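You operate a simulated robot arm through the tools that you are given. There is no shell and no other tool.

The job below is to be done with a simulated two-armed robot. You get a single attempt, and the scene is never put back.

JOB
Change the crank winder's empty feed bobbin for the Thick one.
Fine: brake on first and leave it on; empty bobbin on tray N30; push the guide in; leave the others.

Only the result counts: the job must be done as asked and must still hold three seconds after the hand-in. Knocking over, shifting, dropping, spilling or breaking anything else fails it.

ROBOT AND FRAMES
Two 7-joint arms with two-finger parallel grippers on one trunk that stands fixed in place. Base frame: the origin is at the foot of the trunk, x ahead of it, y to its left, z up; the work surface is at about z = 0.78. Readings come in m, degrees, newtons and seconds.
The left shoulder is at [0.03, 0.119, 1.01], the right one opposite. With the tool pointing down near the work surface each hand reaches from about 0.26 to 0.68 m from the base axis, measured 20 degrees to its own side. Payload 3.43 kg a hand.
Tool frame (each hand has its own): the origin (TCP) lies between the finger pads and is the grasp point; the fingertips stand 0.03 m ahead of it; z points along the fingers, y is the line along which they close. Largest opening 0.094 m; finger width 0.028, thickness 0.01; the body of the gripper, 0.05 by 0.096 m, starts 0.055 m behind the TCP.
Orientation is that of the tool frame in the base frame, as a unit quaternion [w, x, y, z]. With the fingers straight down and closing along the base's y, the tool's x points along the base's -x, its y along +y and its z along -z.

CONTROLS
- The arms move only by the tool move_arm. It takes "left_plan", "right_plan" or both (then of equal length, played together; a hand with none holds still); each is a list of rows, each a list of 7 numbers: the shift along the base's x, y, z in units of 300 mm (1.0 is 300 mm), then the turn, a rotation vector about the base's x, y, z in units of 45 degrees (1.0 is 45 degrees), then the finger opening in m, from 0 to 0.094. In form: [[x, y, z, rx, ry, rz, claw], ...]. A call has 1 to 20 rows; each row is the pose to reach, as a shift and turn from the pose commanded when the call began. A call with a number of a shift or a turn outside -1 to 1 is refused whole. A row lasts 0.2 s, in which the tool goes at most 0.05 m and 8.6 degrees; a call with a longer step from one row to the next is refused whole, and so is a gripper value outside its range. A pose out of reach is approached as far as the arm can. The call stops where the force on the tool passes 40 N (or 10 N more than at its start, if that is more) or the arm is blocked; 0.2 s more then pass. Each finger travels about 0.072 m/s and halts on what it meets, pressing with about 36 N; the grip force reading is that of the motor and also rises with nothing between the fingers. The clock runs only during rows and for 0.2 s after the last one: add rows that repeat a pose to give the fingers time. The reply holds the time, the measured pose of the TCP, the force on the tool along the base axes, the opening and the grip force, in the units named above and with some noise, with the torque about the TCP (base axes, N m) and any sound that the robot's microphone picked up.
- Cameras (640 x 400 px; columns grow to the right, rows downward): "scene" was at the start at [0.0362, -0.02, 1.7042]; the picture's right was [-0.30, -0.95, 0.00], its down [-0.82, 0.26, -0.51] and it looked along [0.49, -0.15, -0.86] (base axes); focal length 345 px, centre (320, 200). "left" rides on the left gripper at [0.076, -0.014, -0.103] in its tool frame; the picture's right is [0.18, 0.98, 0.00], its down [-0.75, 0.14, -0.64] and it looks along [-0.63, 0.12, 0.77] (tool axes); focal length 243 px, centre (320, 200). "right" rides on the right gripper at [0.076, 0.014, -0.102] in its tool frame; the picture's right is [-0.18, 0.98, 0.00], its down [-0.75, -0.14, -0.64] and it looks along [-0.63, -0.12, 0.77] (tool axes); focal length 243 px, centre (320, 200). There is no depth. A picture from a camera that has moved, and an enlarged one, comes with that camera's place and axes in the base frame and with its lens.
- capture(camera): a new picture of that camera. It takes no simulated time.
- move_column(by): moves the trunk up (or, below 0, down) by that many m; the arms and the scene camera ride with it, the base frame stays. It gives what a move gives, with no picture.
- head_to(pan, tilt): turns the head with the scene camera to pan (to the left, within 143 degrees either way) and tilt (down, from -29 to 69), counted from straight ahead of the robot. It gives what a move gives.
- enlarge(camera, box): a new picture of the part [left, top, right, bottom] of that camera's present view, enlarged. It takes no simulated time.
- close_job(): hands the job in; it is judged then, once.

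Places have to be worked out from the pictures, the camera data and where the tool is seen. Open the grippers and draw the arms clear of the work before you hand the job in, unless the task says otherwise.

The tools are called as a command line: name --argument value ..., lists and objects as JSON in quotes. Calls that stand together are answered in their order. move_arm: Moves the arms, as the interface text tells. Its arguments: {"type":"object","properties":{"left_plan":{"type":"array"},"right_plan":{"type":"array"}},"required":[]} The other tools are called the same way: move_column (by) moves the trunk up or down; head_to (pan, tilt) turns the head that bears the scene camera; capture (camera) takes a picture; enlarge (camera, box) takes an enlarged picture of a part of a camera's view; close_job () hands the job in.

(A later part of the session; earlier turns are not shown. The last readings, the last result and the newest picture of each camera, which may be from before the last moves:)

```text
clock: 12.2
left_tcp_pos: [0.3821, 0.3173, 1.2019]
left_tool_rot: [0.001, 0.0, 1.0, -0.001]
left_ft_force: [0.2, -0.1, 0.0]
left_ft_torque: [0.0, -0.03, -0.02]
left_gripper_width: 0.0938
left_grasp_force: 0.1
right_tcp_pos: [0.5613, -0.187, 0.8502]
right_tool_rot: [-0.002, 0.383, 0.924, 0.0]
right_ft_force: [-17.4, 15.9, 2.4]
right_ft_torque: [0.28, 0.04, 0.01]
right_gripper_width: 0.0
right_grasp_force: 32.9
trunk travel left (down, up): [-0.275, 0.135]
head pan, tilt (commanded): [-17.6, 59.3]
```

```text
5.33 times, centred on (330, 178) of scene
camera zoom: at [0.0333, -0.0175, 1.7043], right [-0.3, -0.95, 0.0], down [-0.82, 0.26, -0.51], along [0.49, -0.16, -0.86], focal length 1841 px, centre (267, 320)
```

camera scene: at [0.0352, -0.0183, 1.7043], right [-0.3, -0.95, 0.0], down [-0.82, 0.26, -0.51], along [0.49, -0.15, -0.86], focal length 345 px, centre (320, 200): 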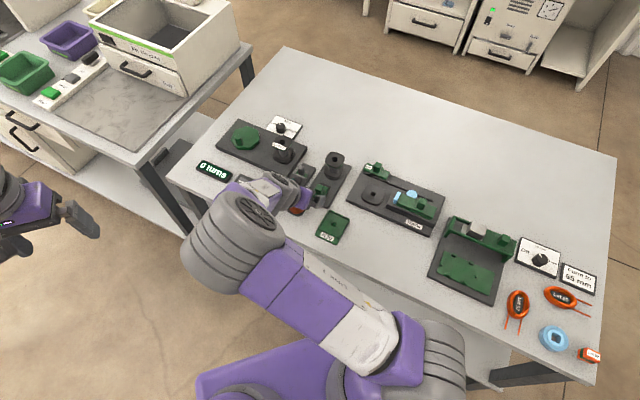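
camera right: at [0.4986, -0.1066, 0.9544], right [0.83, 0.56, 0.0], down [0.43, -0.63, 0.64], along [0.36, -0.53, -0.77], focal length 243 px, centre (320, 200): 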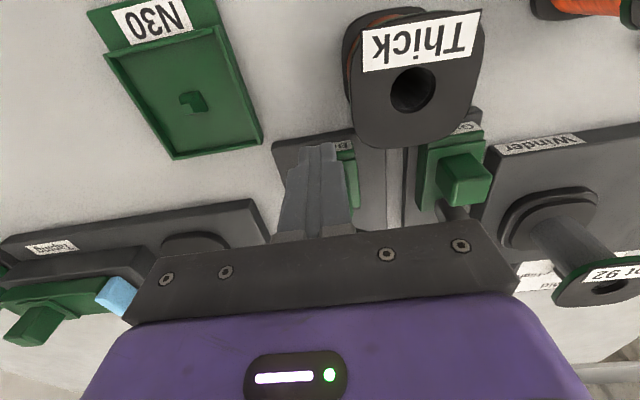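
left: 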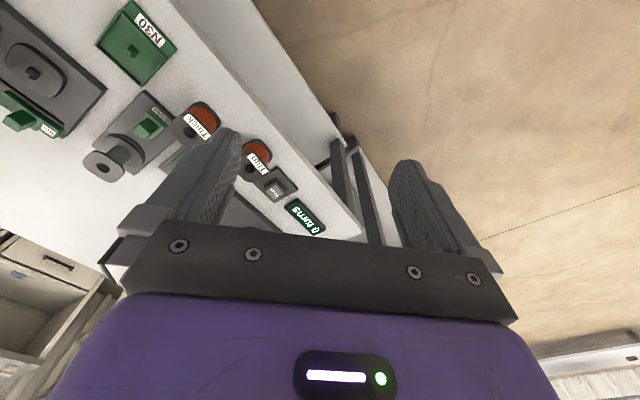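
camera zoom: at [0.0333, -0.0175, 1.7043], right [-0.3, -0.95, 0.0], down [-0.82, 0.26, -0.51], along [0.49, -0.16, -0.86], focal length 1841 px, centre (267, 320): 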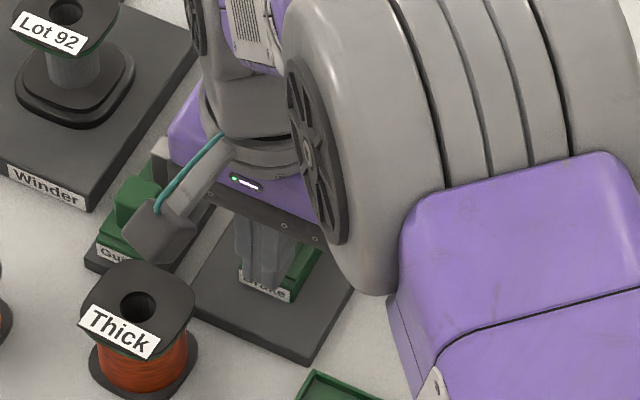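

The brake reached its stop (reaction ~24 N, no further motion, about 20 mm travel). I back off and lift to look at the result.

move_arm --right_plan '[[-0.02, 0.0202, 0, 0, 0, 0, 0.0], [-0.036, 0.0364, 0, 0, 0, 0, 0.0], [-0.036, 0.0364, 0.1, 0, 0, 0, 0.02], [-0.036, 0.0364, 0.22, 0, 0, 0, 0.05], [-0.036, 0.0364, 0.34, 0, 0, 0, 0.08], [-0.036, 0.0364, 0.42, 0, 0, 0, 0.094]]'

capture --camera "right"

enlarge --camera "scene" --box '[270, 130, 370, 215]'

```text
clock: 13.6
left_tcp_pos: [0.3842, 0.3167, 1.2013]
left_tool_rot: [0.0, 0.0, 1.0, 0.0]
left_ft_force: [-0.3, 0.0, 0.0]
left_ft_torque: [0.0, -0.01, 0.0]
left_gripper_width: 0.0939
left_grasp_force: 0.0
right_tcp_pos: [0.5527, -0.1812, 0.9759]
right_tool_rot: [0.0, 0.384, 0.923, -0.001]
right_ft_force: [0.2, 0.0, 0.3]
right_ft_torque: [0.03, 0.01, 0.03]
right_gripper_width: 0.094
right_grasp_force: 0.1
trunk travel left (down, up): [-0.275, 0.135]
head pan, tilt (commanded): [-17.6, 59.3]
```

```text
taken
camera right: at [0.5095, -0.1179, 1.0794], right [0.83, 0.56, 0.0], down [0.43, -0.63, 0.64], along [0.36, -0.53, -0.77], focal length 243 px, centre (320, 200)
```

right: 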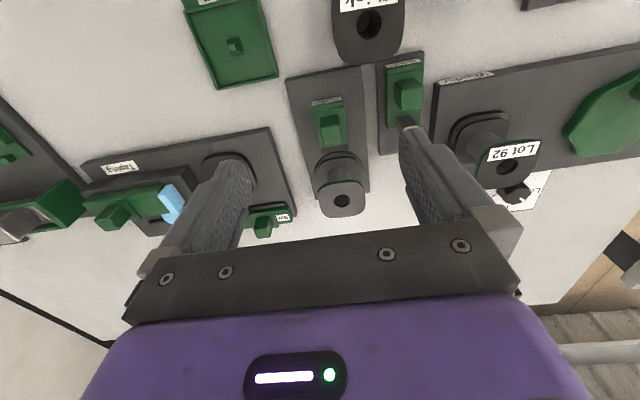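

```text
4.71 times, centred on (320, 172) of scene
camera zoom: at [0.0358, -0.02, 1.7042], right [-0.3, -0.95, 0.0], down [-0.82, 0.26, -0.51], along [0.49, -0.15, -0.86], focal length 1624 px, centre (320, 329)
```

zoom: 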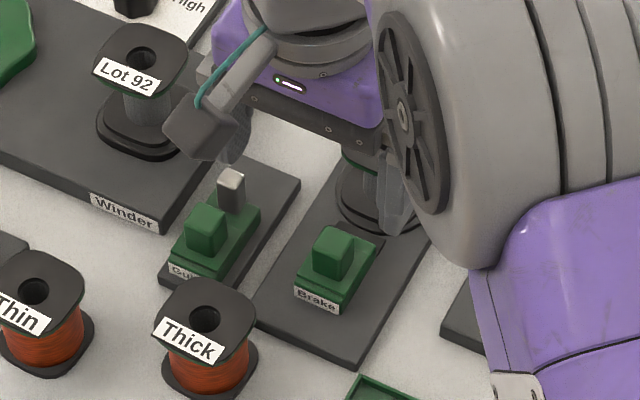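

enlarge --camera "right" --box '[275, 50, 455, 230]'

```text
2.22 times, centred on (365, 140) of right
camera zoom: at [0.5095, -0.1179, 1.0794], right [0.83, 0.56, 0.0], down [0.43, -0.63, 0.64], along [0.36, -0.53, -0.77], focal length 539 px, centre (220, 333)
```

zoom: 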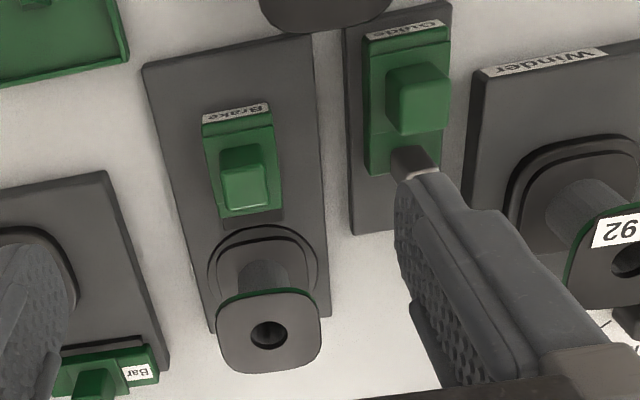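

The brake shoe now touches the disc. Feed bobbin centre re-measured at (0.639,-0.260), top z≈0.853. I move open fingers to hover straight above it.

move_arm --right_plan '[[0.07, -0.065, -0.03, 0, 0, 0, 0.094], [0.14, -0.13, -0.07, 0, 0, 0, 0.094], [0.21, -0.195, -0.11, 0, 0, 0, 0.094], [0.2877, -0.2637, -0.153, 0, 0, 0, 0.094], [0.2877, -0.2637, -0.153, 0, 0, 0, 0.094]]'

capture --camera "right"

enlarge --camera "scene" --box '[290, 110, 390, 200]'

```text
clock: 14.8
left_tcp_pos: [0.3842, 0.3169, 1.2016]
left_tool_rot: [0.001, 0.0, 1.0, 0.0]
left_ft_force: [0.2, -0.4, 0.1]
left_ft_torque: [-0.01, -0.04, 0.02]
left_gripper_width: 0.0943
left_grasp_force: 0.2
right_tcp_pos: [0.6398, -0.2595, 0.9313]
right_tool_rot: [0.001, 0.384, 0.923, 0.0]
right_ft_force: [-0.7, 0.1, 0.3]
right_ft_torque: [-0.01, 0.01, 0.01]
right_gripper_width: 0.0943
right_grasp_force: 0.0
trunk travel left (down, up): [-0.275, 0.135]
head pan, tilt (commanded): [-17.6, 59.3]
```

```text
taken
camera right: at [0.5971, -0.1965, 1.0342], right [0.83, 0.56, 0.0], down [0.43, -0.63, 0.64], along [0.36, -0.53, -0.77], focal length 243 px, centre (320, 200)
```

right: 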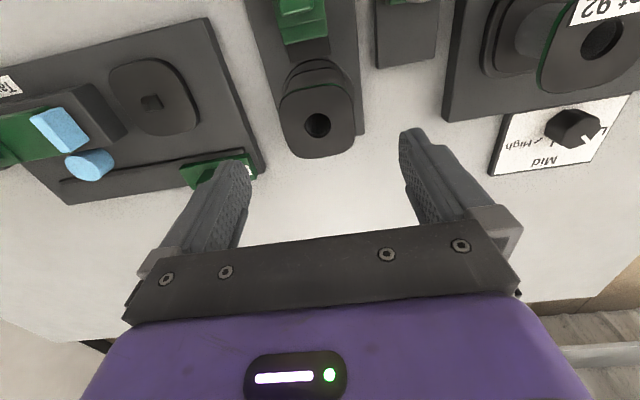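

```text
4.44 times, centred on (340, 155) of scene
camera zoom: at [0.0352, -0.0192, 1.7043], right [-0.3, -0.95, 0.0], down [-0.82, 0.26, -0.51], along [0.49, -0.15, -0.86], focal length 1534 px, centre (231, 400)
```

zoom: 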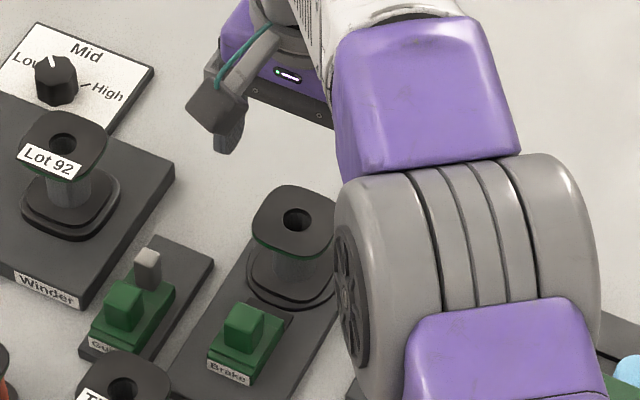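

enlarge --camera "right" --box '[260, 40, 380, 170]'

```text
3.08 times, centred on (320, 105) of right
camera zoom: at [0.5971, -0.1965, 1.0342], right [0.83, 0.56, 0.0], down [0.43, -0.63, 0.64], along [0.36, -0.53, -0.77], focal length 746 px, centre (320, 492)
```

zoom: 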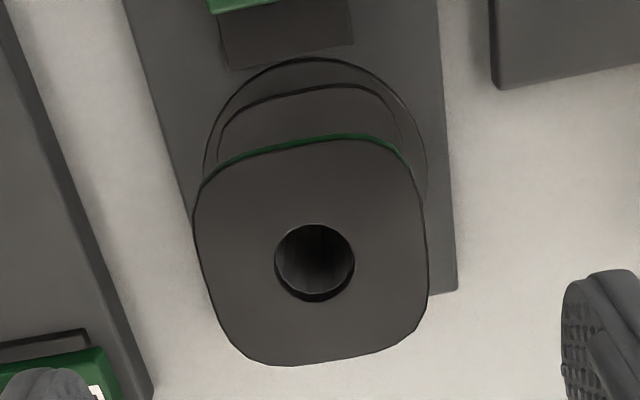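

enlarge --camera "right" --box '[272, 80, 362, 162]'

```text
4.88 times, centred on (317, 121) of right
camera zoom: at [0.5971, -0.1965, 1.0342], right [0.83, 0.56, 0.0], down [0.43, -0.63, 0.64], along [0.36, -0.53, -0.77], focal length 1184 px, centre (335, 585)
```

zoom: 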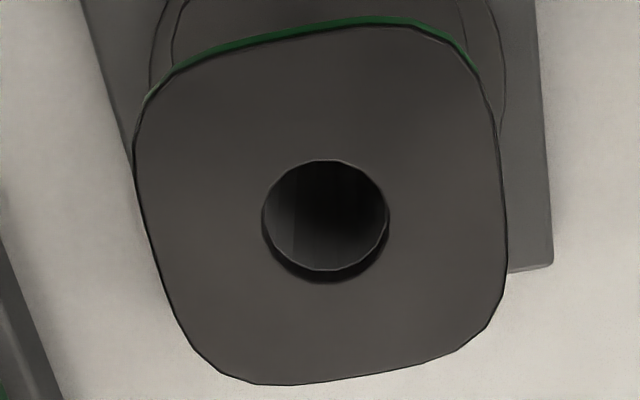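

The flange flats line up with the fingers within ~2° and the hole centre is within ~1 mm of the TCP. I descend with open fingers to TCP z≈0.845 (tips ≈0.815, above the lower flange).

move_arm --right_plan '[[-0.003, -0.002, -0.06, 0, 0, 0, 0.094], [-0.003, -0.002, -0.12, 0, 0, 0, 0.094], [-0.003, -0.002, -0.18, 0, 0, 0, 0.094], [-0.003, -0.002, -0.24, 0, 0, 0, 0.094], [-0.003, -0.002, -0.288, 0, 0, 0, 0.094], [-0.003, -0.002, -0.288, 0, 0, 0, 0.094]]'

capture --camera "right"

enlarge --camera "scene" --box '[290, 110, 390, 200]'

```text
clock: 16.2
left_tcp_pos: [0.3841, 0.3163, 1.2013]
left_tool_rot: [0.0, 0.0, 1.0, -0.001]
left_ft_force: [-0.3, 0.5, -1.4]
left_ft_torque: [-0.01, 0.01, -0.01]
left_gripper_width: 0.094
left_grasp_force: 0.1
right_tcp_pos: [0.6382, -0.2614, 0.8448]
right_tool_rot: [0.0, 0.384, 0.923, 0.0]
right_ft_force: [0.5, -0.6, 0.5]
right_ft_torque: [0.01, 0.01, -0.02]
right_gripper_width: 0.0941
right_grasp_force: 0.1
trunk travel left (down, up): [-0.275, 0.135]
head pan, tilt (commanded): [-17.6, 59.3]
```

```text
taken
camera right: at [0.5945, -0.1974, 0.9485], right [0.83, 0.56, 0.0], down [0.43, -0.63, 0.64], along [0.36, -0.53, -0.77], focal length 243 px, centre (320, 200)
```

right: 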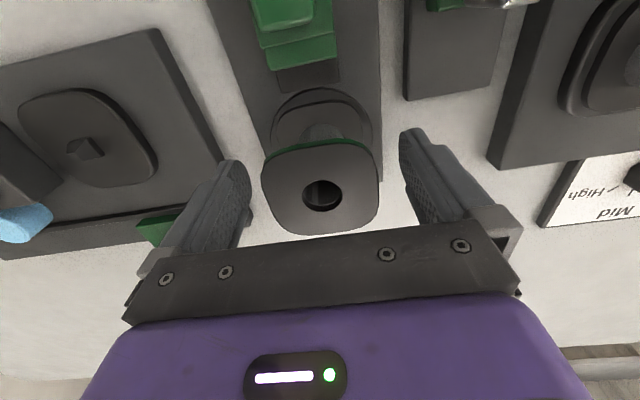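

```text
4.44 times, centred on (340, 155) of scene
camera zoom: at [0.036, -0.0198, 1.7043], right [-0.3, -0.95, 0.0], down [-0.82, 0.26, -0.51], along [0.49, -0.15, -0.86], focal length 1534 px, centre (231, 400)
```

zoom: 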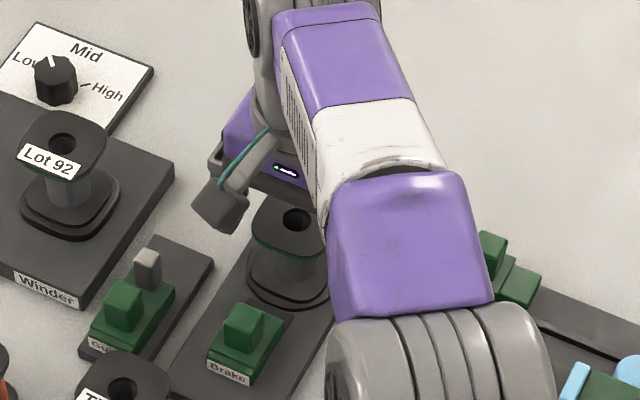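

enlarge --camera "right" --box '[255, 130, 385, 240]'

enlarge --camera "right" --box '[295, 170, 350, 220]'

```text
3.64 times, centred on (320, 185) of right
camera zoom: at [0.5945, -0.1974, 0.9485], right [0.83, 0.56, 0.0], down [0.43, -0.63, 0.64], along [0.36, -0.53, -0.77], focal length 882 px, centre (320, 254)
```

zoom: 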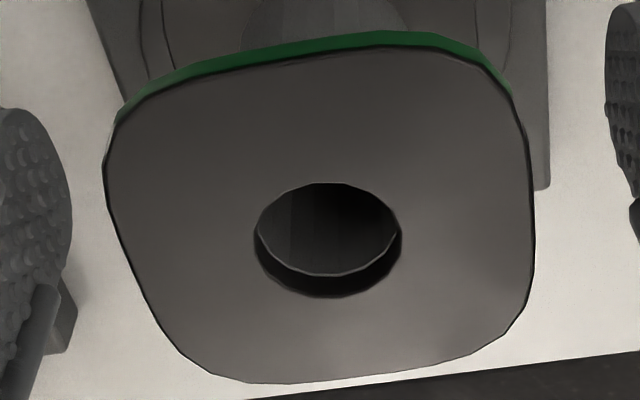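

```text
8.00 times, centred on (322, 195) of right
camera zoom: at [0.5945, -0.1974, 0.9485], right [0.83, 0.56, 0.0], down [0.43, -0.63, 0.64], along [0.36, -0.53, -0.77], focal length 1941 px, centre (300, 240)
```

zoom: 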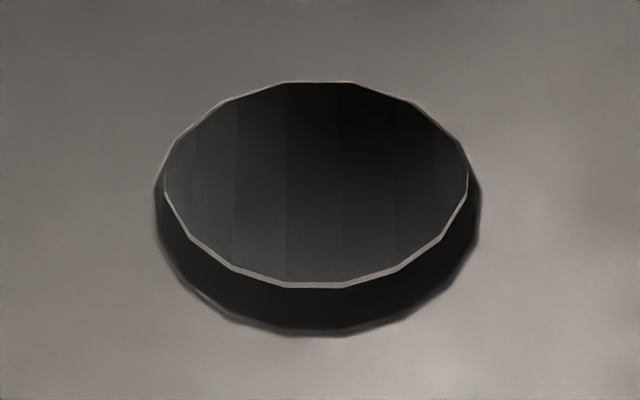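

The bobbin is centred between the fingers. I close on the upper flange.

move_arm --right_plan '[[0, 0, 0, 0, 0, 0, 0.07], [0, 0, 0, 0, 0, 0, 0.06], [0, 0, 0, 0, 0, 0, 0.05], [0, 0, 0, 0, 0, 0, 0.04], [0, 0, 0, 0, 0, 0, 0.04], [0, 0, 0, 0, 0, 0, 0.04]]'

capture --camera "right"

```text
clock: 17.6
left_tcp_pos: [0.3848, 0.3159, 1.2011]
left_tool_rot: [0.0, 0.0, 1.0, 0.0]
left_ft_force: [-0.6, -0.3, -0.2]
left_ft_torque: [0.01, -0.01, -0.01]
left_gripper_width: 0.0943
left_grasp_force: 0.1
right_tcp_pos: [0.6373, -0.2614, 0.8463]
right_tool_rot: [0.0, 0.384, 0.923, 0.0]
right_ft_force: [-0.3, 0.0, 0.6]
right_ft_torque: [0.01, -0.02, 0.01]
right_gripper_width: 0.0586
right_grasp_force: 36.0
trunk travel left (down, up): [-0.275, 0.135]
head pan, tilt (commanded): [-17.6, 59.3]
```

```text
taken
camera right: at [0.5946, -0.1974, 0.9486], right [0.83, 0.56, 0.0], down [0.43, -0.63, 0.64], along [0.36, -0.53, -0.77], focal length 243 px, centre (320, 200)
```

right: 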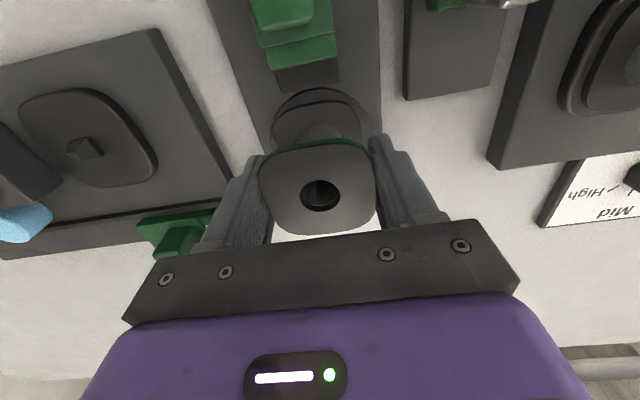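

Gripped at 58.6 mm with 36 N. I lift straight up slowly and check the force.

move_arm --right_plan '[[0, 0, 0.02, 0, 0, 0, 0.04], [0, 0, 0.05, 0, 0, 0, 0.04], [0, 0, 0.09, 0, 0, 0, 0.04], [0, 0, 0.13, 0, 0, 0, 0.04]]'

capture --camera "right"

enlarge --camera "scene" --box '[290, 110, 390, 200]'

```text
clock: 18.6
left_tcp_pos: [0.3856, 0.3171, 1.2011]
left_tool_rot: [0.001, 0.0, 1.0, 0.001]
left_ft_force: [-0.3, 1.1, -0.1]
left_ft_torque: [0.01, 0.0, -0.06]
left_gripper_width: 0.0939
left_grasp_force: 0.2
right_tcp_pos: [0.6413, -0.2615, 0.8836]
right_tool_rot: [0.0, 0.384, 0.923, -0.001]
right_ft_force: [-0.5, 0.2, -0.5]
right_ft_torque: [0.04, -0.01, -0.01]
right_gripper_width: 0.0544
right_grasp_force: 36.2
trunk travel left (down, up): [-0.275, 0.135]
head pan, tilt (commanded): [-17.6, 59.3]
```

```text
taken
camera right: at [0.5964, -0.1976, 0.9869], right [0.83, 0.56, 0.0], down [0.43, -0.63, 0.64], along [0.36, -0.53, -0.77], focal length 243 px, centre (320, 200)
```

right: 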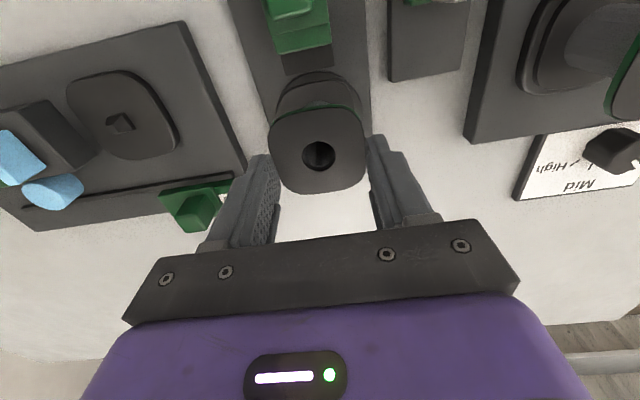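

```text
4.44 times, centred on (340, 155) of scene
camera zoom: at [0.0361, -0.0199, 1.7042], right [-0.3, -0.95, 0.0], down [-0.82, 0.26, -0.51], along [0.49, -0.15, -0.86], focal length 1534 px, centre (231, 400)
```

zoom: 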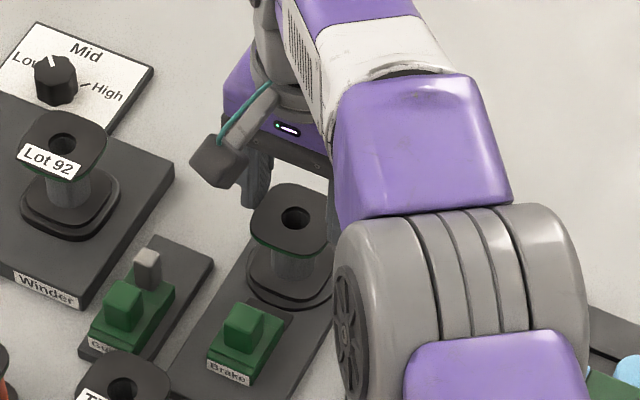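

The fingers slid up off the flange: the bobbin's hole is still exactly where it was, so the seat holds it more than this grip. I open, go back down, re-grip and do a tiny test lift to read the resisting force.

move_arm --right_plan '[[0, 0, 0, 0, 0, 0, 0.08], [0, 0, 0, 0, 0, 0, 0.094], [0, 0.002, -0.06, 0, 0, 0, 0.094], [-0.001, 0.002, -0.145, 0, 0, 0, 0.094], [-0.001, 0.002, -0.145, 0, 0, 0, 0.094]]'

move_arm --right_plan '[[0, 0, 0, 0, 0, 0, 0.07], [0, 0, 0, 0, 0, 0, 0.05], [0, 0, 0, 0, 0, 0, 0.0], [0, 0, 0, 0, 0, 0, 0.0], [0, 0, 0, 0, 0, 0, 0.0]]'

move_arm --right_plan '[[0, 0, 0.005, 0, 0, 0, 0.0], [0, 0, 0.01, 0, 0, 0, 0.0]]'

capture --camera "right"

```text
clock: 19.8
left_tcp_pos: [0.3847, 0.3163, 1.2013]
left_tool_rot: [-0.001, 0.0, 1.0, 0.0]
left_ft_force: [1.1, -0.2, -0.4]
left_ft_torque: [-0.03, -0.03, -0.03]
left_gripper_width: 0.0941
left_grasp_force: 0.1
right_tcp_pos: [0.638, -0.2598, 0.8403]
right_tool_rot: [0.001, 0.384, 0.923, -0.001]
right_ft_force: [0.6, 0.1, -0.3]
right_ft_torque: [0.01, 0.02, 0.01]
right_gripper_width: 0.0942
right_grasp_force: 0.2
trunk travel left (down, up): [-0.275, 0.135]
head pan, tilt (commanded): [-17.6, 59.3]
```

```text
clock: 21.0
left_tcp_pos: [0.3847, 0.3168, 1.1999]
left_tool_rot: [0.0, 0.0, 1.0, 0.0]
left_ft_force: [-0.5, -0.9, 0.1]
left_ft_torque: [0.02, -0.01, 0.02]
left_gripper_width: 0.094
left_grasp_force: 0.2
right_tcp_pos: [0.6375, -0.2599, 0.8396]
right_tool_rot: [-0.001, 0.384, 0.923, 0.0]
right_ft_force: [-1.1, -0.2, -0.1]
right_ft_torque: [0.0, 0.02, 0.05]
right_gripper_width: 0.0588
right_grasp_force: 35.9
trunk travel left (down, up): [-0.275, 0.135]
head pan, tilt (commanded): [-17.6, 59.3]
```

```text
clock: 21.6
left_tcp_pos: [0.3846, 0.3163, 1.2009]
left_tool_rot: [0.001, 0.0, 1.0, -0.001]
left_ft_force: [-0.2, -0.1, -0.6]
left_ft_torque: [0.03, -0.03, 0.01]
left_gripper_width: 0.0938
left_grasp_force: 0.0
right_tcp_pos: [0.6383, -0.2594, 0.8431]
right_tool_rot: [0.001, 0.385, 0.923, 0.0]
right_ft_force: [-0.2, 0.6, -0.6]
right_ft_torque: [-0.02, -0.02, 0.03]
right_gripper_width: 0.0586
right_grasp_force: 36.0
trunk travel left (down, up): [-0.275, 0.135]
head pan, tilt (commanded): [-17.6, 59.3]
```

```text
taken
camera right: at [0.5947, -0.1964, 0.9463], right [0.83, 0.56, 0.0], down [0.43, -0.63, 0.64], along [0.36, -0.53, -0.77], focal length 243 px, centre (320, 200)
```

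right: 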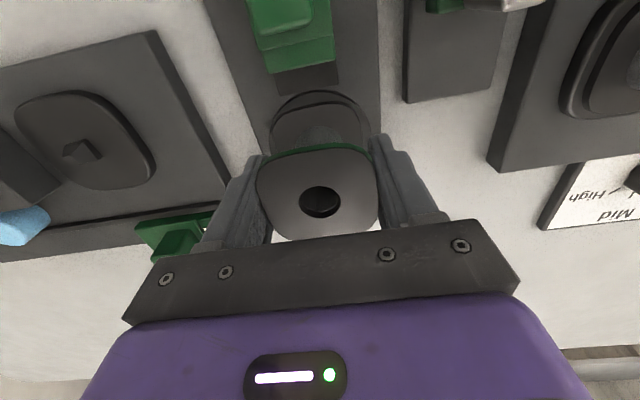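

Almost no resistance in the 3 mm test lift. I continue with small steps, checking whether the bobbin follows.

enlarge --camera "right" --box '[255, 80, 385, 240]'

move_arm --right_plan '[[0, 0, 0.007, 0, 0, 0, 0.0], [0, 0, 0.014, 0, 0, 0, 0.0]]'

enlarge --camera "right" --box '[255, 80, 385, 240]'

```text
2.50 times, centred on (320, 160) of right
camera zoom: at [0.5947, -0.1964, 0.9463], right [0.83, 0.56, 0.0], down [0.43, -0.63, 0.64], along [0.36, -0.53, -0.77], focal length 606 px, centre (320, 300)
```

zoom: 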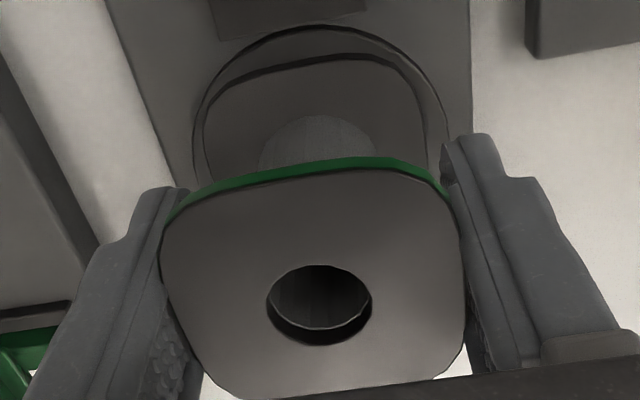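

```text
clock: 22.2
left_tcp_pos: [0.3848, 0.3177, 1.2007]
left_tool_rot: [0.0, 0.001, 1.0, 0.001]
left_ft_force: [-0.3, -0.3, 0.6]
left_ft_torque: [0.04, 0.01, 0.0]
left_gripper_width: 0.094
left_grasp_force: 0.1
right_tcp_pos: [0.6397, -0.2595, 0.847]
right_tool_rot: [0.0, 0.385, 0.923, 0.0]
right_ft_force: [-0.2, 0.0, -0.5]
right_ft_torque: [0.01, -0.01, 0.01]
right_gripper_width: 0.0586
right_grasp_force: 36.1
trunk travel left (down, up): [-0.275, 0.135]
head pan, tilt (commanded): [-17.6, 59.3]
```

```text
2.50 times, centred on (320, 160) of right
camera zoom: at [0.5956, -0.1959, 0.9507], right [0.83, 0.56, 0.0], down [0.43, -0.63, 0.64], along [0.36, -0.53, -0.77], focal length 606 px, centre (320, 300)
```

zoom: 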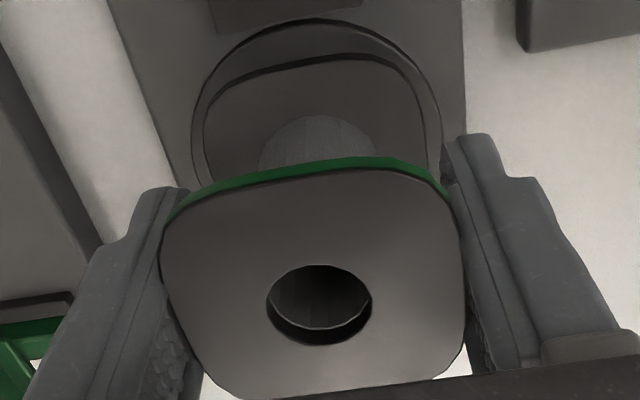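

The bobbin now follows the hand (disc recedes below it). I continue the lift in slow steps, watching force.

move_arm --right_plan '[[0, 0, 0.01, 0, 0, 0, 0.0], [0, 0, 0.02, 0, 0, 0, 0.0], [0, 0, 0.03, 0, 0, 0, 0.0], [0, 0, 0.04, 0, 0, 0, 0.0]]'

enlarge --camera "right" --box '[255, 80, 385, 240]'

```text
clock: 23.2
left_tcp_pos: [0.3851, 0.3174, 1.2017]
left_tool_rot: [0.0, 0.0, 1.0, 0.001]
left_ft_force: [-0.1, -0.7, -0.2]
left_ft_torque: [-0.01, -0.01, 0.01]
left_gripper_width: 0.094
left_grasp_force: 0.0
right_tcp_pos: [0.6386, -0.2592, 0.8596]
right_tool_rot: [-0.001, 0.385, 0.923, 0.001]
right_ft_force: [0.4, 0.7, -0.4]
right_ft_torque: [-0.02, 0.01, 0.01]
right_gripper_width: 0.0586
right_grasp_force: 36.1
trunk travel left (down, up): [-0.275, 0.135]
head pan, tilt (commanded): [-17.6, 59.3]
```

```text
2.50 times, centred on (320, 160) of right
camera zoom: at [0.5958, -0.1964, 0.9625], right [0.83, 0.56, 0.0], down [0.43, -0.63, 0.64], along [0.36, -0.53, -0.77], focal length 606 px, centre (320, 300)
```

zoom: 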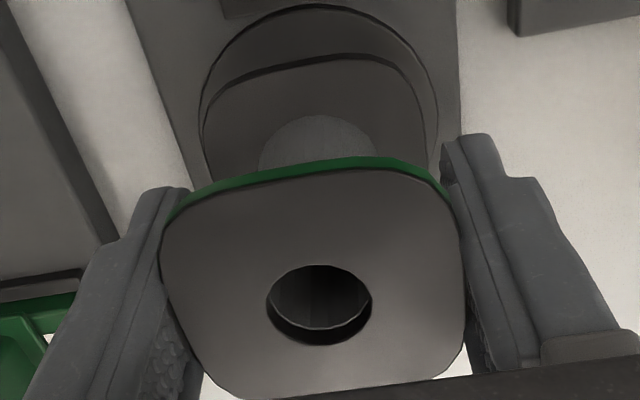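

move_arm --right_plan '[[0, 0, 0.012, 0, 0, 0, 0.0], [0, 0, 0.024, 0, 0, 0, 0.0], [0, 0, 0.036, 0, 0, 0, 0.0], [0, 0, 0.048, 0, 0, 0, 0.0], [0, 0, 0.06, 0, 0, 0, 0.0], [0, 0, 0.072, 0, 0, 0, 0.0]]'

enlarge --camera "right" --box '[255, 60, 385, 240]'

enlarge --camera "scene" --box '[290, 110, 390, 200]'

```text
clock: 24.6
left_tcp_pos: [0.3851, 0.3153, 1.2011]
left_tool_rot: [0.0, 0.0, 1.0, 0.0]
left_ft_force: [-0.1, 0.3, 0.5]
left_ft_torque: [-0.01, -0.03, 0.01]
left_gripper_width: 0.0939
left_grasp_force: 0.1
right_tcp_pos: [0.6397, -0.2596, 0.88]
right_tool_rot: [0.0, 0.385, 0.923, 0.0]
right_ft_force: [-0.7, 0.2, -0.3]
right_ft_torque: [0.03, 0.02, 0.01]
right_gripper_width: 0.0587
right_grasp_force: 36.1
trunk travel left (down, up): [-0.275, 0.135]
head pan, tilt (commanded): [-17.6, 59.3]
```

```text
2.22 times, centred on (320, 150) of right
camera zoom: at [0.5959, -0.1961, 0.9839], right [0.83, 0.56, 0.0], down [0.43, -0.63, 0.64], along [0.36, -0.53, -0.77], focal length 539 px, centre (320, 311)
```

zoom: 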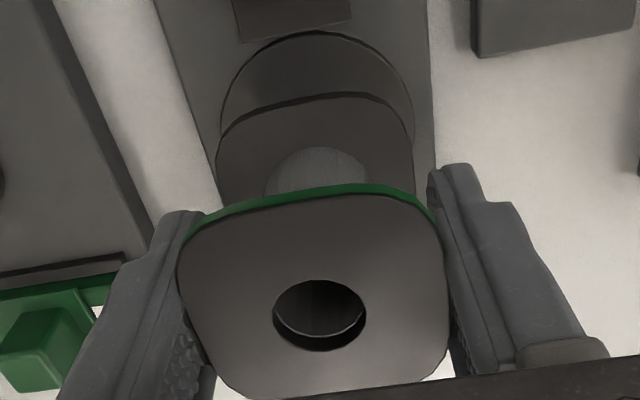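

```text
4.44 times, centred on (340, 155) of scene
camera zoom: at [0.0361, -0.02, 1.7042], right [-0.3, -0.95, 0.0], down [-0.82, 0.26, -0.51], along [0.49, -0.15, -0.86], focal length 1534 px, centre (231, 400)
```

zoom: 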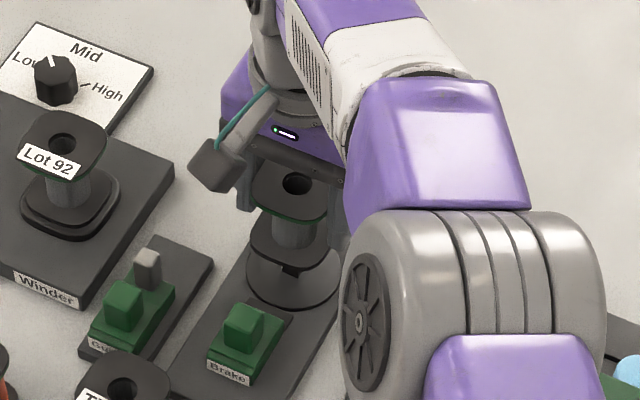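

The bobbin is about 40 mm up and clear of the short spindle. I raise it further and look at the exposed seat.

move_arm --right_plan '[[0, 0, 0.04, 0, 0, 0, 0.0], [0, 0, 0.08, 0, 0, 0, 0.0], [0, 0, 0.12, 0, 0, 0, 0.0], [0, 0, 0.165, 0, 0, 0, 0.0], [0, 0, 0.165, 0, 0, 0, 0.0]]'

capture --camera "right"

enlarge --camera "scene" --box '[310, 130, 370, 190]'

```text
clock: 25.8
left_tcp_pos: [0.3857, 0.3162, 1.202]
left_tool_rot: [0.0, 0.0, 1.0, 0.001]
left_ft_force: [-0.1, -0.7, 0.5]
left_ft_torque: [0.0, -0.03, 0.02]
left_gripper_width: 0.0941
left_grasp_force: 0.1
right_tcp_pos: [0.64, -0.2594, 0.9292]
right_tool_rot: [0.001, 0.384, 0.923, 0.0]
right_ft_force: [0.0, 0.5, -0.6]
right_ft_torque: [-0.07, -0.01, 0.01]
right_gripper_width: 0.0587
right_grasp_force: 36.1
trunk travel left (down, up): [-0.275, 0.135]
head pan, tilt (commanded): [-17.6, 59.3]
```

```text
taken
camera right: at [0.5958, -0.1965, 1.0333], right [0.83, 0.56, 0.0], down [0.43, -0.63, 0.64], along [0.36, -0.53, -0.77], focal length 243 px, centre (320, 200)
```

right: 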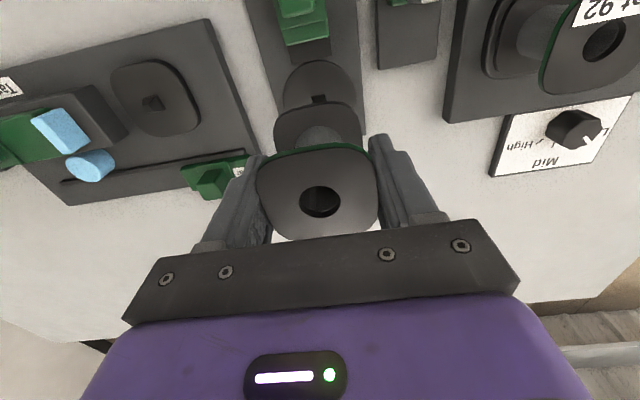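

```text
6.67 times, centred on (340, 160) of scene
camera zoom: at [0.0364, -0.0201, 1.7042], right [-0.3, -0.95, 0.0], down [-0.82, 0.26, -0.51], along [0.49, -0.15, -0.86], focal length 2301 px, centre (187, 467)
```

zoom: 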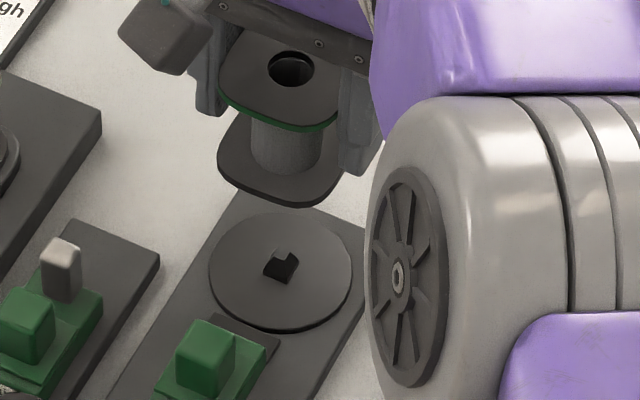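

The seat shows a small square peg on the braked disc. Holding the bobbin centred, I carry it (bottom ≈0.88) to above the N30 tray centre (0.4607,-0.198).

move_arm --right_plan '[[-0.1, 0.035, 0, 0, 0, 0, 0.0], [-0.2, 0.07, 0, 0, 0, 0, 0.0], [-0.3, 0.105, 0, 0, 0, 0, 0.0], [-0.4, 0.14, 0, 0, 0, 0, 0.0], [-0.5, 0.172, 0, 0, 0, 0, 0.0], [-0.598, 0.205, -0.02, 0, 0, 0, 0.0], [-0.598, 0.205, -0.03, 0, 0, 0, 0.0]]'

capture --camera "right"

enlarge --camera "scene" --box '[290, 180, 380, 250]'

```text
clock: 27.4
left_tcp_pos: [0.3858, 0.3172, 1.2007]
left_tool_rot: [0.0, 0.0, 1.0, 0.0]
left_ft_force: [0.9, 0.4, -0.6]
left_ft_torque: [-0.01, 0.0, -0.01]
left_gripper_width: 0.094
left_grasp_force: 0.0
right_tcp_pos: [0.4596, -0.1988, 0.9206]
right_tool_rot: [0.001, 0.385, 0.923, 0.0]
right_ft_force: [-0.4, 0.4, 0.3]
right_ft_torque: [-0.01, 0.0, -0.02]
right_gripper_width: 0.0585
right_grasp_force: 35.9
trunk travel left (down, up): [-0.275, 0.135]
head pan, tilt (commanded): [-17.6, 59.3]
```

```text
taken
camera right: at [0.4163, -0.1361, 1.0241], right [0.83, 0.56, 0.0], down [0.43, -0.63, 0.64], along [0.36, -0.53, -0.77], focal length 243 px, centre (320, 200)
```

right: 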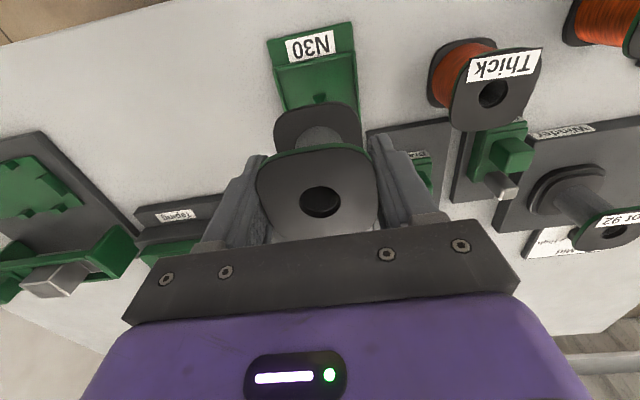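

```text
5.71 times, centred on (335, 215) of scene
camera zoom: at [0.0367, -0.0202, 1.7042], right [-0.3, -0.95, 0.0], down [-0.82, 0.26, -0.51], along [0.49, -0.15, -0.86], focal length 1972 px, centre (234, 114)
```

zoom: 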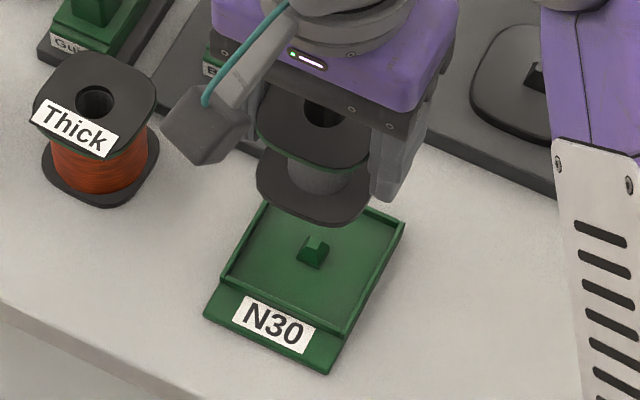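

The view confirms the bobbin is over the tray; tray centre and peg both compute to ≈(0.4607,-0.198). I lower to about 15 mm above the tray floor and re-check alignment.

move_arm --right_plan '[[0.003, 0.002, -0.06, 0, 0, 0, 0.0], [0.003, 0.002, -0.12, 0, 0, 0, 0.0], [0.003, 0.002, -0.17, 0, 0, 0, 0.0], [0.003, 0.002, -0.21, 0, 0, 0, 0.0], [0.003, 0.002, -0.225, 0, 0, 0, 0.0], [0.003, 0.002, -0.225, 0, 0, 0, 0.0]]'

capture --camera "right"

enlarge --camera "scene" --box '[305, 195, 365, 245]'

enlarge --camera "right" --box '[230, 50, 410, 250]'

```text
clock: 28.8
left_tcp_pos: [0.3848, 0.3169, 1.1997]
left_tool_rot: [0.0, -0.001, 1.0, 0.001]
left_ft_force: [-1.1, 0.2, 0.0]
left_ft_torque: [0.01, -0.01, -0.01]
left_gripper_width: 0.094
left_grasp_force: 0.1
right_tcp_pos: [0.4606, -0.1969, 0.8547]
right_tool_rot: [0.0, 0.384, 0.923, 0.0]
right_ft_force: [-0.4, 0.0, 0.6]
right_ft_torque: [0.0, -0.03, 0.01]
right_gripper_width: 0.0586
right_grasp_force: 36.0
trunk travel left (down, up): [-0.275, 0.135]
head pan, tilt (commanded): [-17.6, 59.3]
```

```text
taken
camera right: at [0.4181, -0.1343, 0.9567], right [0.83, 0.56, 0.0], down [0.43, -0.63, 0.64], along [0.36, -0.53, -0.77], focal length 243 px, centre (320, 200)
```

right: 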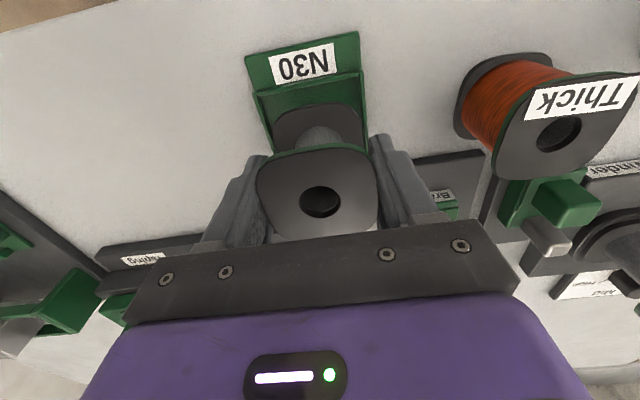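

```text
8.00 times, centred on (335, 220) of scene
camera zoom: at [0.0361, -0.02, 1.7042], right [-0.3, -0.95, 0.0], down [-0.82, 0.26, -0.51], along [0.49, -0.15, -0.86], focal length 2761 px, centre (200, 40)
```

zoom: 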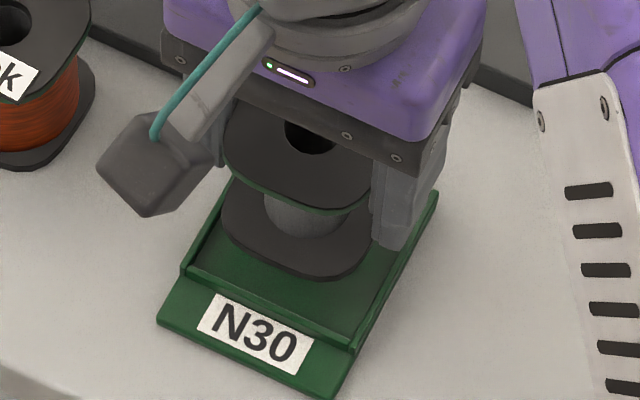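

```text
2.00 times, centred on (320, 150) of right
camera zoom: at [0.4181, -0.1343, 0.9567], right [0.83, 0.56, 0.0], down [0.43, -0.63, 0.64], along [0.36, -0.53, -0.77], focal length 485 px, centre (320, 300)
```

zoom: 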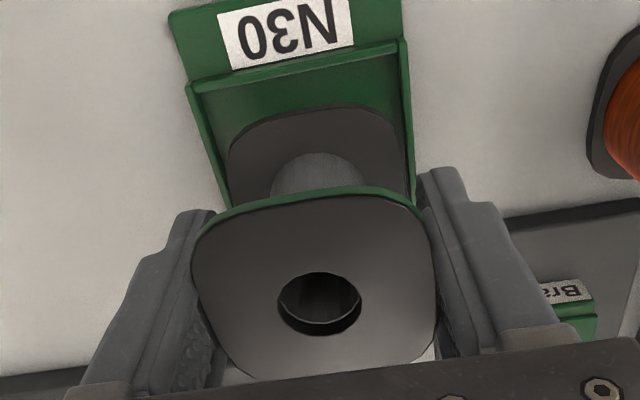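

enlarge --camera "right" --box '[245, 65, 385, 165]'

enlarge --camera "scene" --box '[320, 210, 365, 245]'

```text
4.00 times, centred on (315, 115) of right
camera zoom: at [0.4181, -0.1343, 0.9567], right [0.83, 0.56, 0.0], down [0.43, -0.63, 0.64], along [0.36, -0.53, -0.77], focal length 970 px, centre (340, 540)
```

zoom: 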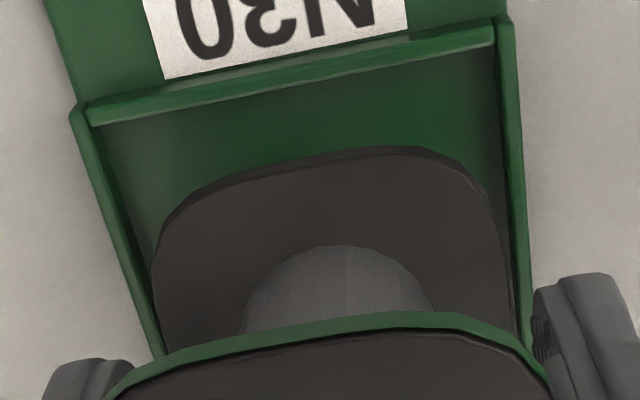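

```text
11.43 times, centred on (342, 228) of scene
camera zoom: at [0.0361, -0.02, 1.7042], right [-0.3, -0.95, 0.0], down [-0.82, 0.26, -0.51], along [0.49, -0.15, -0.86], focal length 3944 px, centre (63, -114)
```

zoom: 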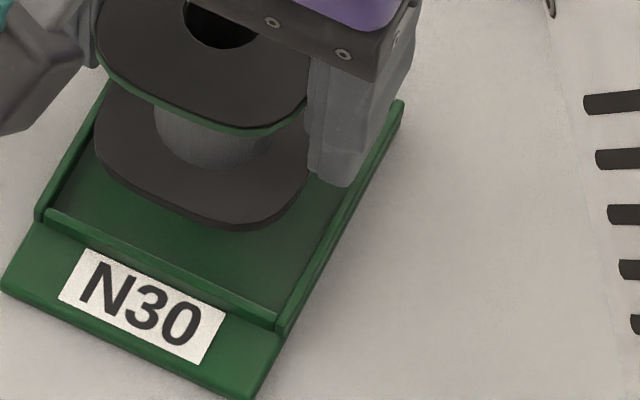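

Comparing edges in the same wrist view, the bobbin should shift ≈2 mm toward -w and ≈1 mm inward to be centred in the tray (≈4 mm clearance each side). I correct and lower gently.

move_arm --right_plan '[[-0.003, -0.0066, 0, 0, 0, 0, 0.0], [-0.003, -0.0066, -0.015, 0, 0, 0, 0.0], [-0.003, -0.0066, -0.03, 0, 0, 0, 0.0], [-0.003, -0.0066, -0.04, 0, 0, 0, 0.0]]'

enlarge --camera "right" --box '[245, 65, 385, 165]'

enlarge --camera "scene" --box '[320, 210, 365, 245]'

```text
clock: 29.8
left_tcp_pos: [0.3854, 0.3164, 1.2008]
left_tool_rot: [0.0, 0.0, 1.0, 0.0]
left_ft_force: [-0.5, 0.5, -0.6]
left_ft_torque: [-0.02, 0.01, 0.02]
left_gripper_width: 0.094
left_grasp_force: 0.0
right_tcp_pos: [0.4612, -0.1997, 0.8417]
right_tool_rot: [0.0, 0.385, 0.923, 0.0]
right_ft_force: [0.3, 0.2, -0.5]
right_ft_torque: [0.04, 0.0, 0.0]
right_gripper_width: 0.0584
right_grasp_force: 36.0
trunk travel left (down, up): [-0.275, 0.135]
head pan, tilt (commanded): [-17.6, 59.3]
```

```text
4.00 times, centred on (315, 115) of right
camera zoom: at [0.417, -0.1362, 0.9447], right [0.83, 0.56, 0.0], down [0.43, -0.63, 0.64], along [0.36, -0.53, -0.77], focal length 970 px, centre (340, 540)
```

zoom: 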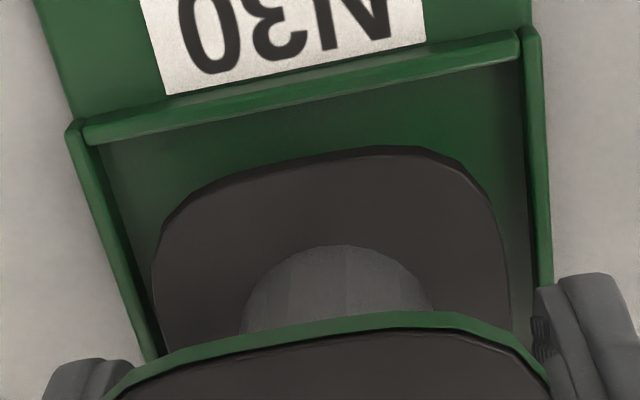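

```text
11.43 times, centred on (342, 228) of scene
camera zoom: at [0.0363, -0.0199, 1.7042], right [-0.3, -0.95, 0.0], down [-0.82, 0.26, -0.51], along [0.49, -0.15, -0.86], focal length 3944 px, centre (63, -114)
```

zoom: 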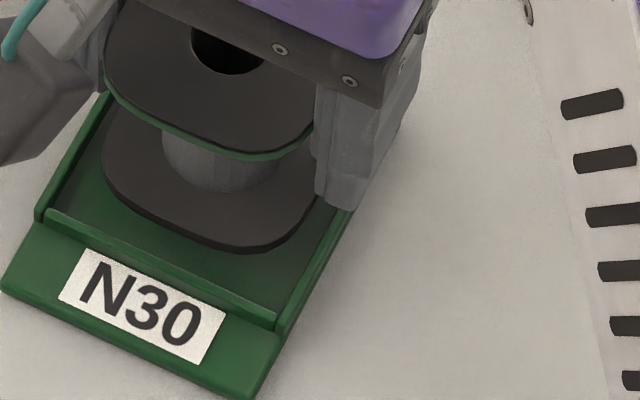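

Lateral gaps are now equal; along the axis the bobbin is ~1.5 mm too far in, so I nudge it back and lower further.

move_arm --right_plan '[[-0.0035, 0.0035, 0, 0, 0, 0, 0.0], [-0.0035, 0.0035, -0.007, 0, 0, 0, 0.0], [-0.0035, 0.0035, -0.014, 0, 0, 0, 0.0], [-0.0035, 0.0035, -0.02, 0, 0, 0, 0.0]]'

enlarge --camera "right" --box '[245, 65, 385, 165]'

enlarge --camera "scene" --box '[320, 210, 365, 245]'

```text
clock: 30.8
left_tcp_pos: [0.3859, 0.3158, 1.2018]
left_tool_rot: [0.0, 0.0, 1.0, 0.0]
left_ft_force: [-0.6, 0.6, 0.0]
left_ft_torque: [0.03, -0.01, 0.03]
left_gripper_width: 0.0941
left_grasp_force: 0.0
right_tcp_pos: [0.4597, -0.199, 0.8358]
right_tool_rot: [0.0, 0.384, 0.923, 0.0]
right_ft_force: [0.4, -0.6, -1.1]
right_ft_torque: [0.0, 0.01, 0.0]
right_gripper_width: 0.0587
right_grasp_force: 35.7
trunk travel left (down, up): [-0.275, 0.135]
head pan, tilt (commanded): [-17.6, 59.3]
```

```text
4.00 times, centred on (315, 115) of right
camera zoom: at [0.4158, -0.1353, 0.9391], right [0.83, 0.56, 0.0], down [0.43, -0.63, 0.64], along [0.36, -0.53, -0.77], focal length 970 px, centre (340, 540)
```

zoom: 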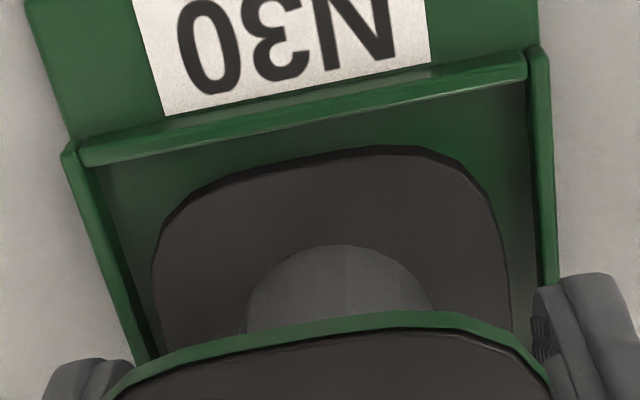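

```text
11.43 times, centred on (342, 228) of scene
camera zoom: at [0.0363, -0.02, 1.7042], right [-0.3, -0.95, 0.0], down [-0.82, 0.26, -0.51], along [0.49, -0.15, -0.86], focal length 3944 px, centre (63, -114)
```

zoom: 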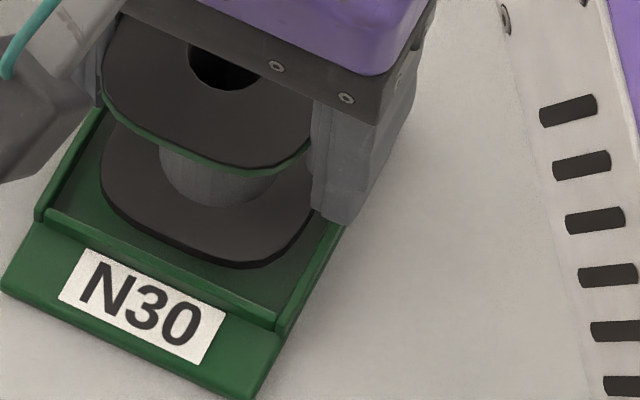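

move_arm --right_plan '[[0, 0, -0.006, 0, 0, 0, 0.0], [0, 0, -0.012, 0, 0, 0, 0.0]]'

move_arm --right_plan '[[0, 0, -0.005, 0, 0, 0, 0.0], [0, 0, -0.01, 0, 0, 0, 0.0]]'

enlarge --camera "right" --box '[245, 65, 385, 165]'

enlarge --camera "scene" --box '[320, 210, 365, 245]'

```text
clock: 31.4
left_tcp_pos: [0.386, 0.3162, 1.2016]
left_tool_rot: [0.0, 0.0, 1.0, 0.0]
left_ft_force: [-0.1, 0.6, -0.9]
left_ft_torque: [0.0, -0.02, -0.02]
left_gripper_width: 0.0942
left_grasp_force: 0.1
right_tcp_pos: [0.4597, -0.1994, 0.8322]
right_tool_rot: [0.0, 0.385, 0.923, 0.001]
right_ft_force: [-0.9, 1.5, -1.0]
right_ft_torque: [-0.05, 0.02, 0.0]
right_gripper_width: 0.0585
right_grasp_force: 35.5
trunk travel left (down, up): [-0.275, 0.135]
head pan, tilt (commanded): [-17.6, 59.3]
```

```text
clock: 32.0
left_tcp_pos: [0.3846, 0.3172, 1.202]
left_tool_rot: [0.0, 0.001, 1.0, 0.0]
left_ft_force: [-0.4, 0.3, 0.9]
left_ft_torque: [0.03, 0.0, -0.01]
left_gripper_width: 0.094
left_grasp_force: 0.1
right_tcp_pos: [0.4593, -0.1978, 0.8295]
right_tool_rot: [0.001, 0.384, 0.923, 0.001]
right_ft_force: [-1.6, 0.6, 10.2]
right_ft_torque: [-0.04, 0.15, 0.0]
right_gripper_width: 0.0586
right_grasp_force: 36.3
trunk travel left (down, up): [-0.275, 0.135]
head pan, tilt (commanded): [-17.6, 59.3]
```

```text
4.00 times, centred on (315, 115) of right
camera zoom: at [0.4158, -0.1351, 0.933], right [0.83, 0.56, 0.0], down [0.43, -0.63, 0.64], along [0.36, -0.53, -0.77], focal length 970 px, centre (340, 540)
```

zoom: 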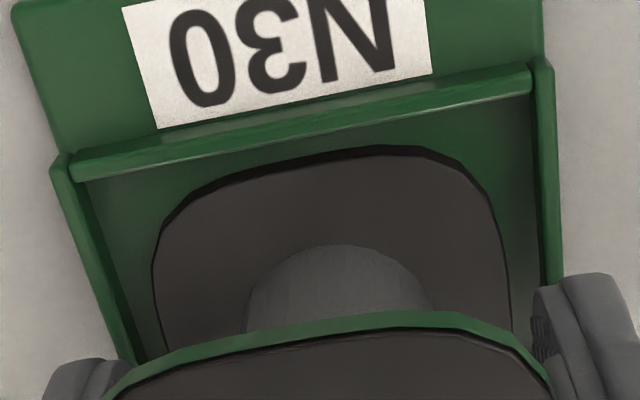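

```text
11.43 times, centred on (342, 228) of scene
camera zoom: at [0.0351, -0.0195, 1.7044], right [-0.3, -0.95, 0.0], down [-0.82, 0.26, -0.51], along [0.49, -0.15, -0.86], focal length 3944 px, centre (63, -114)
```

zoom: 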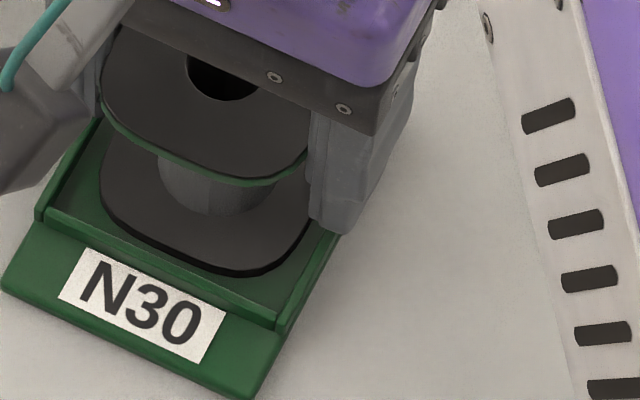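

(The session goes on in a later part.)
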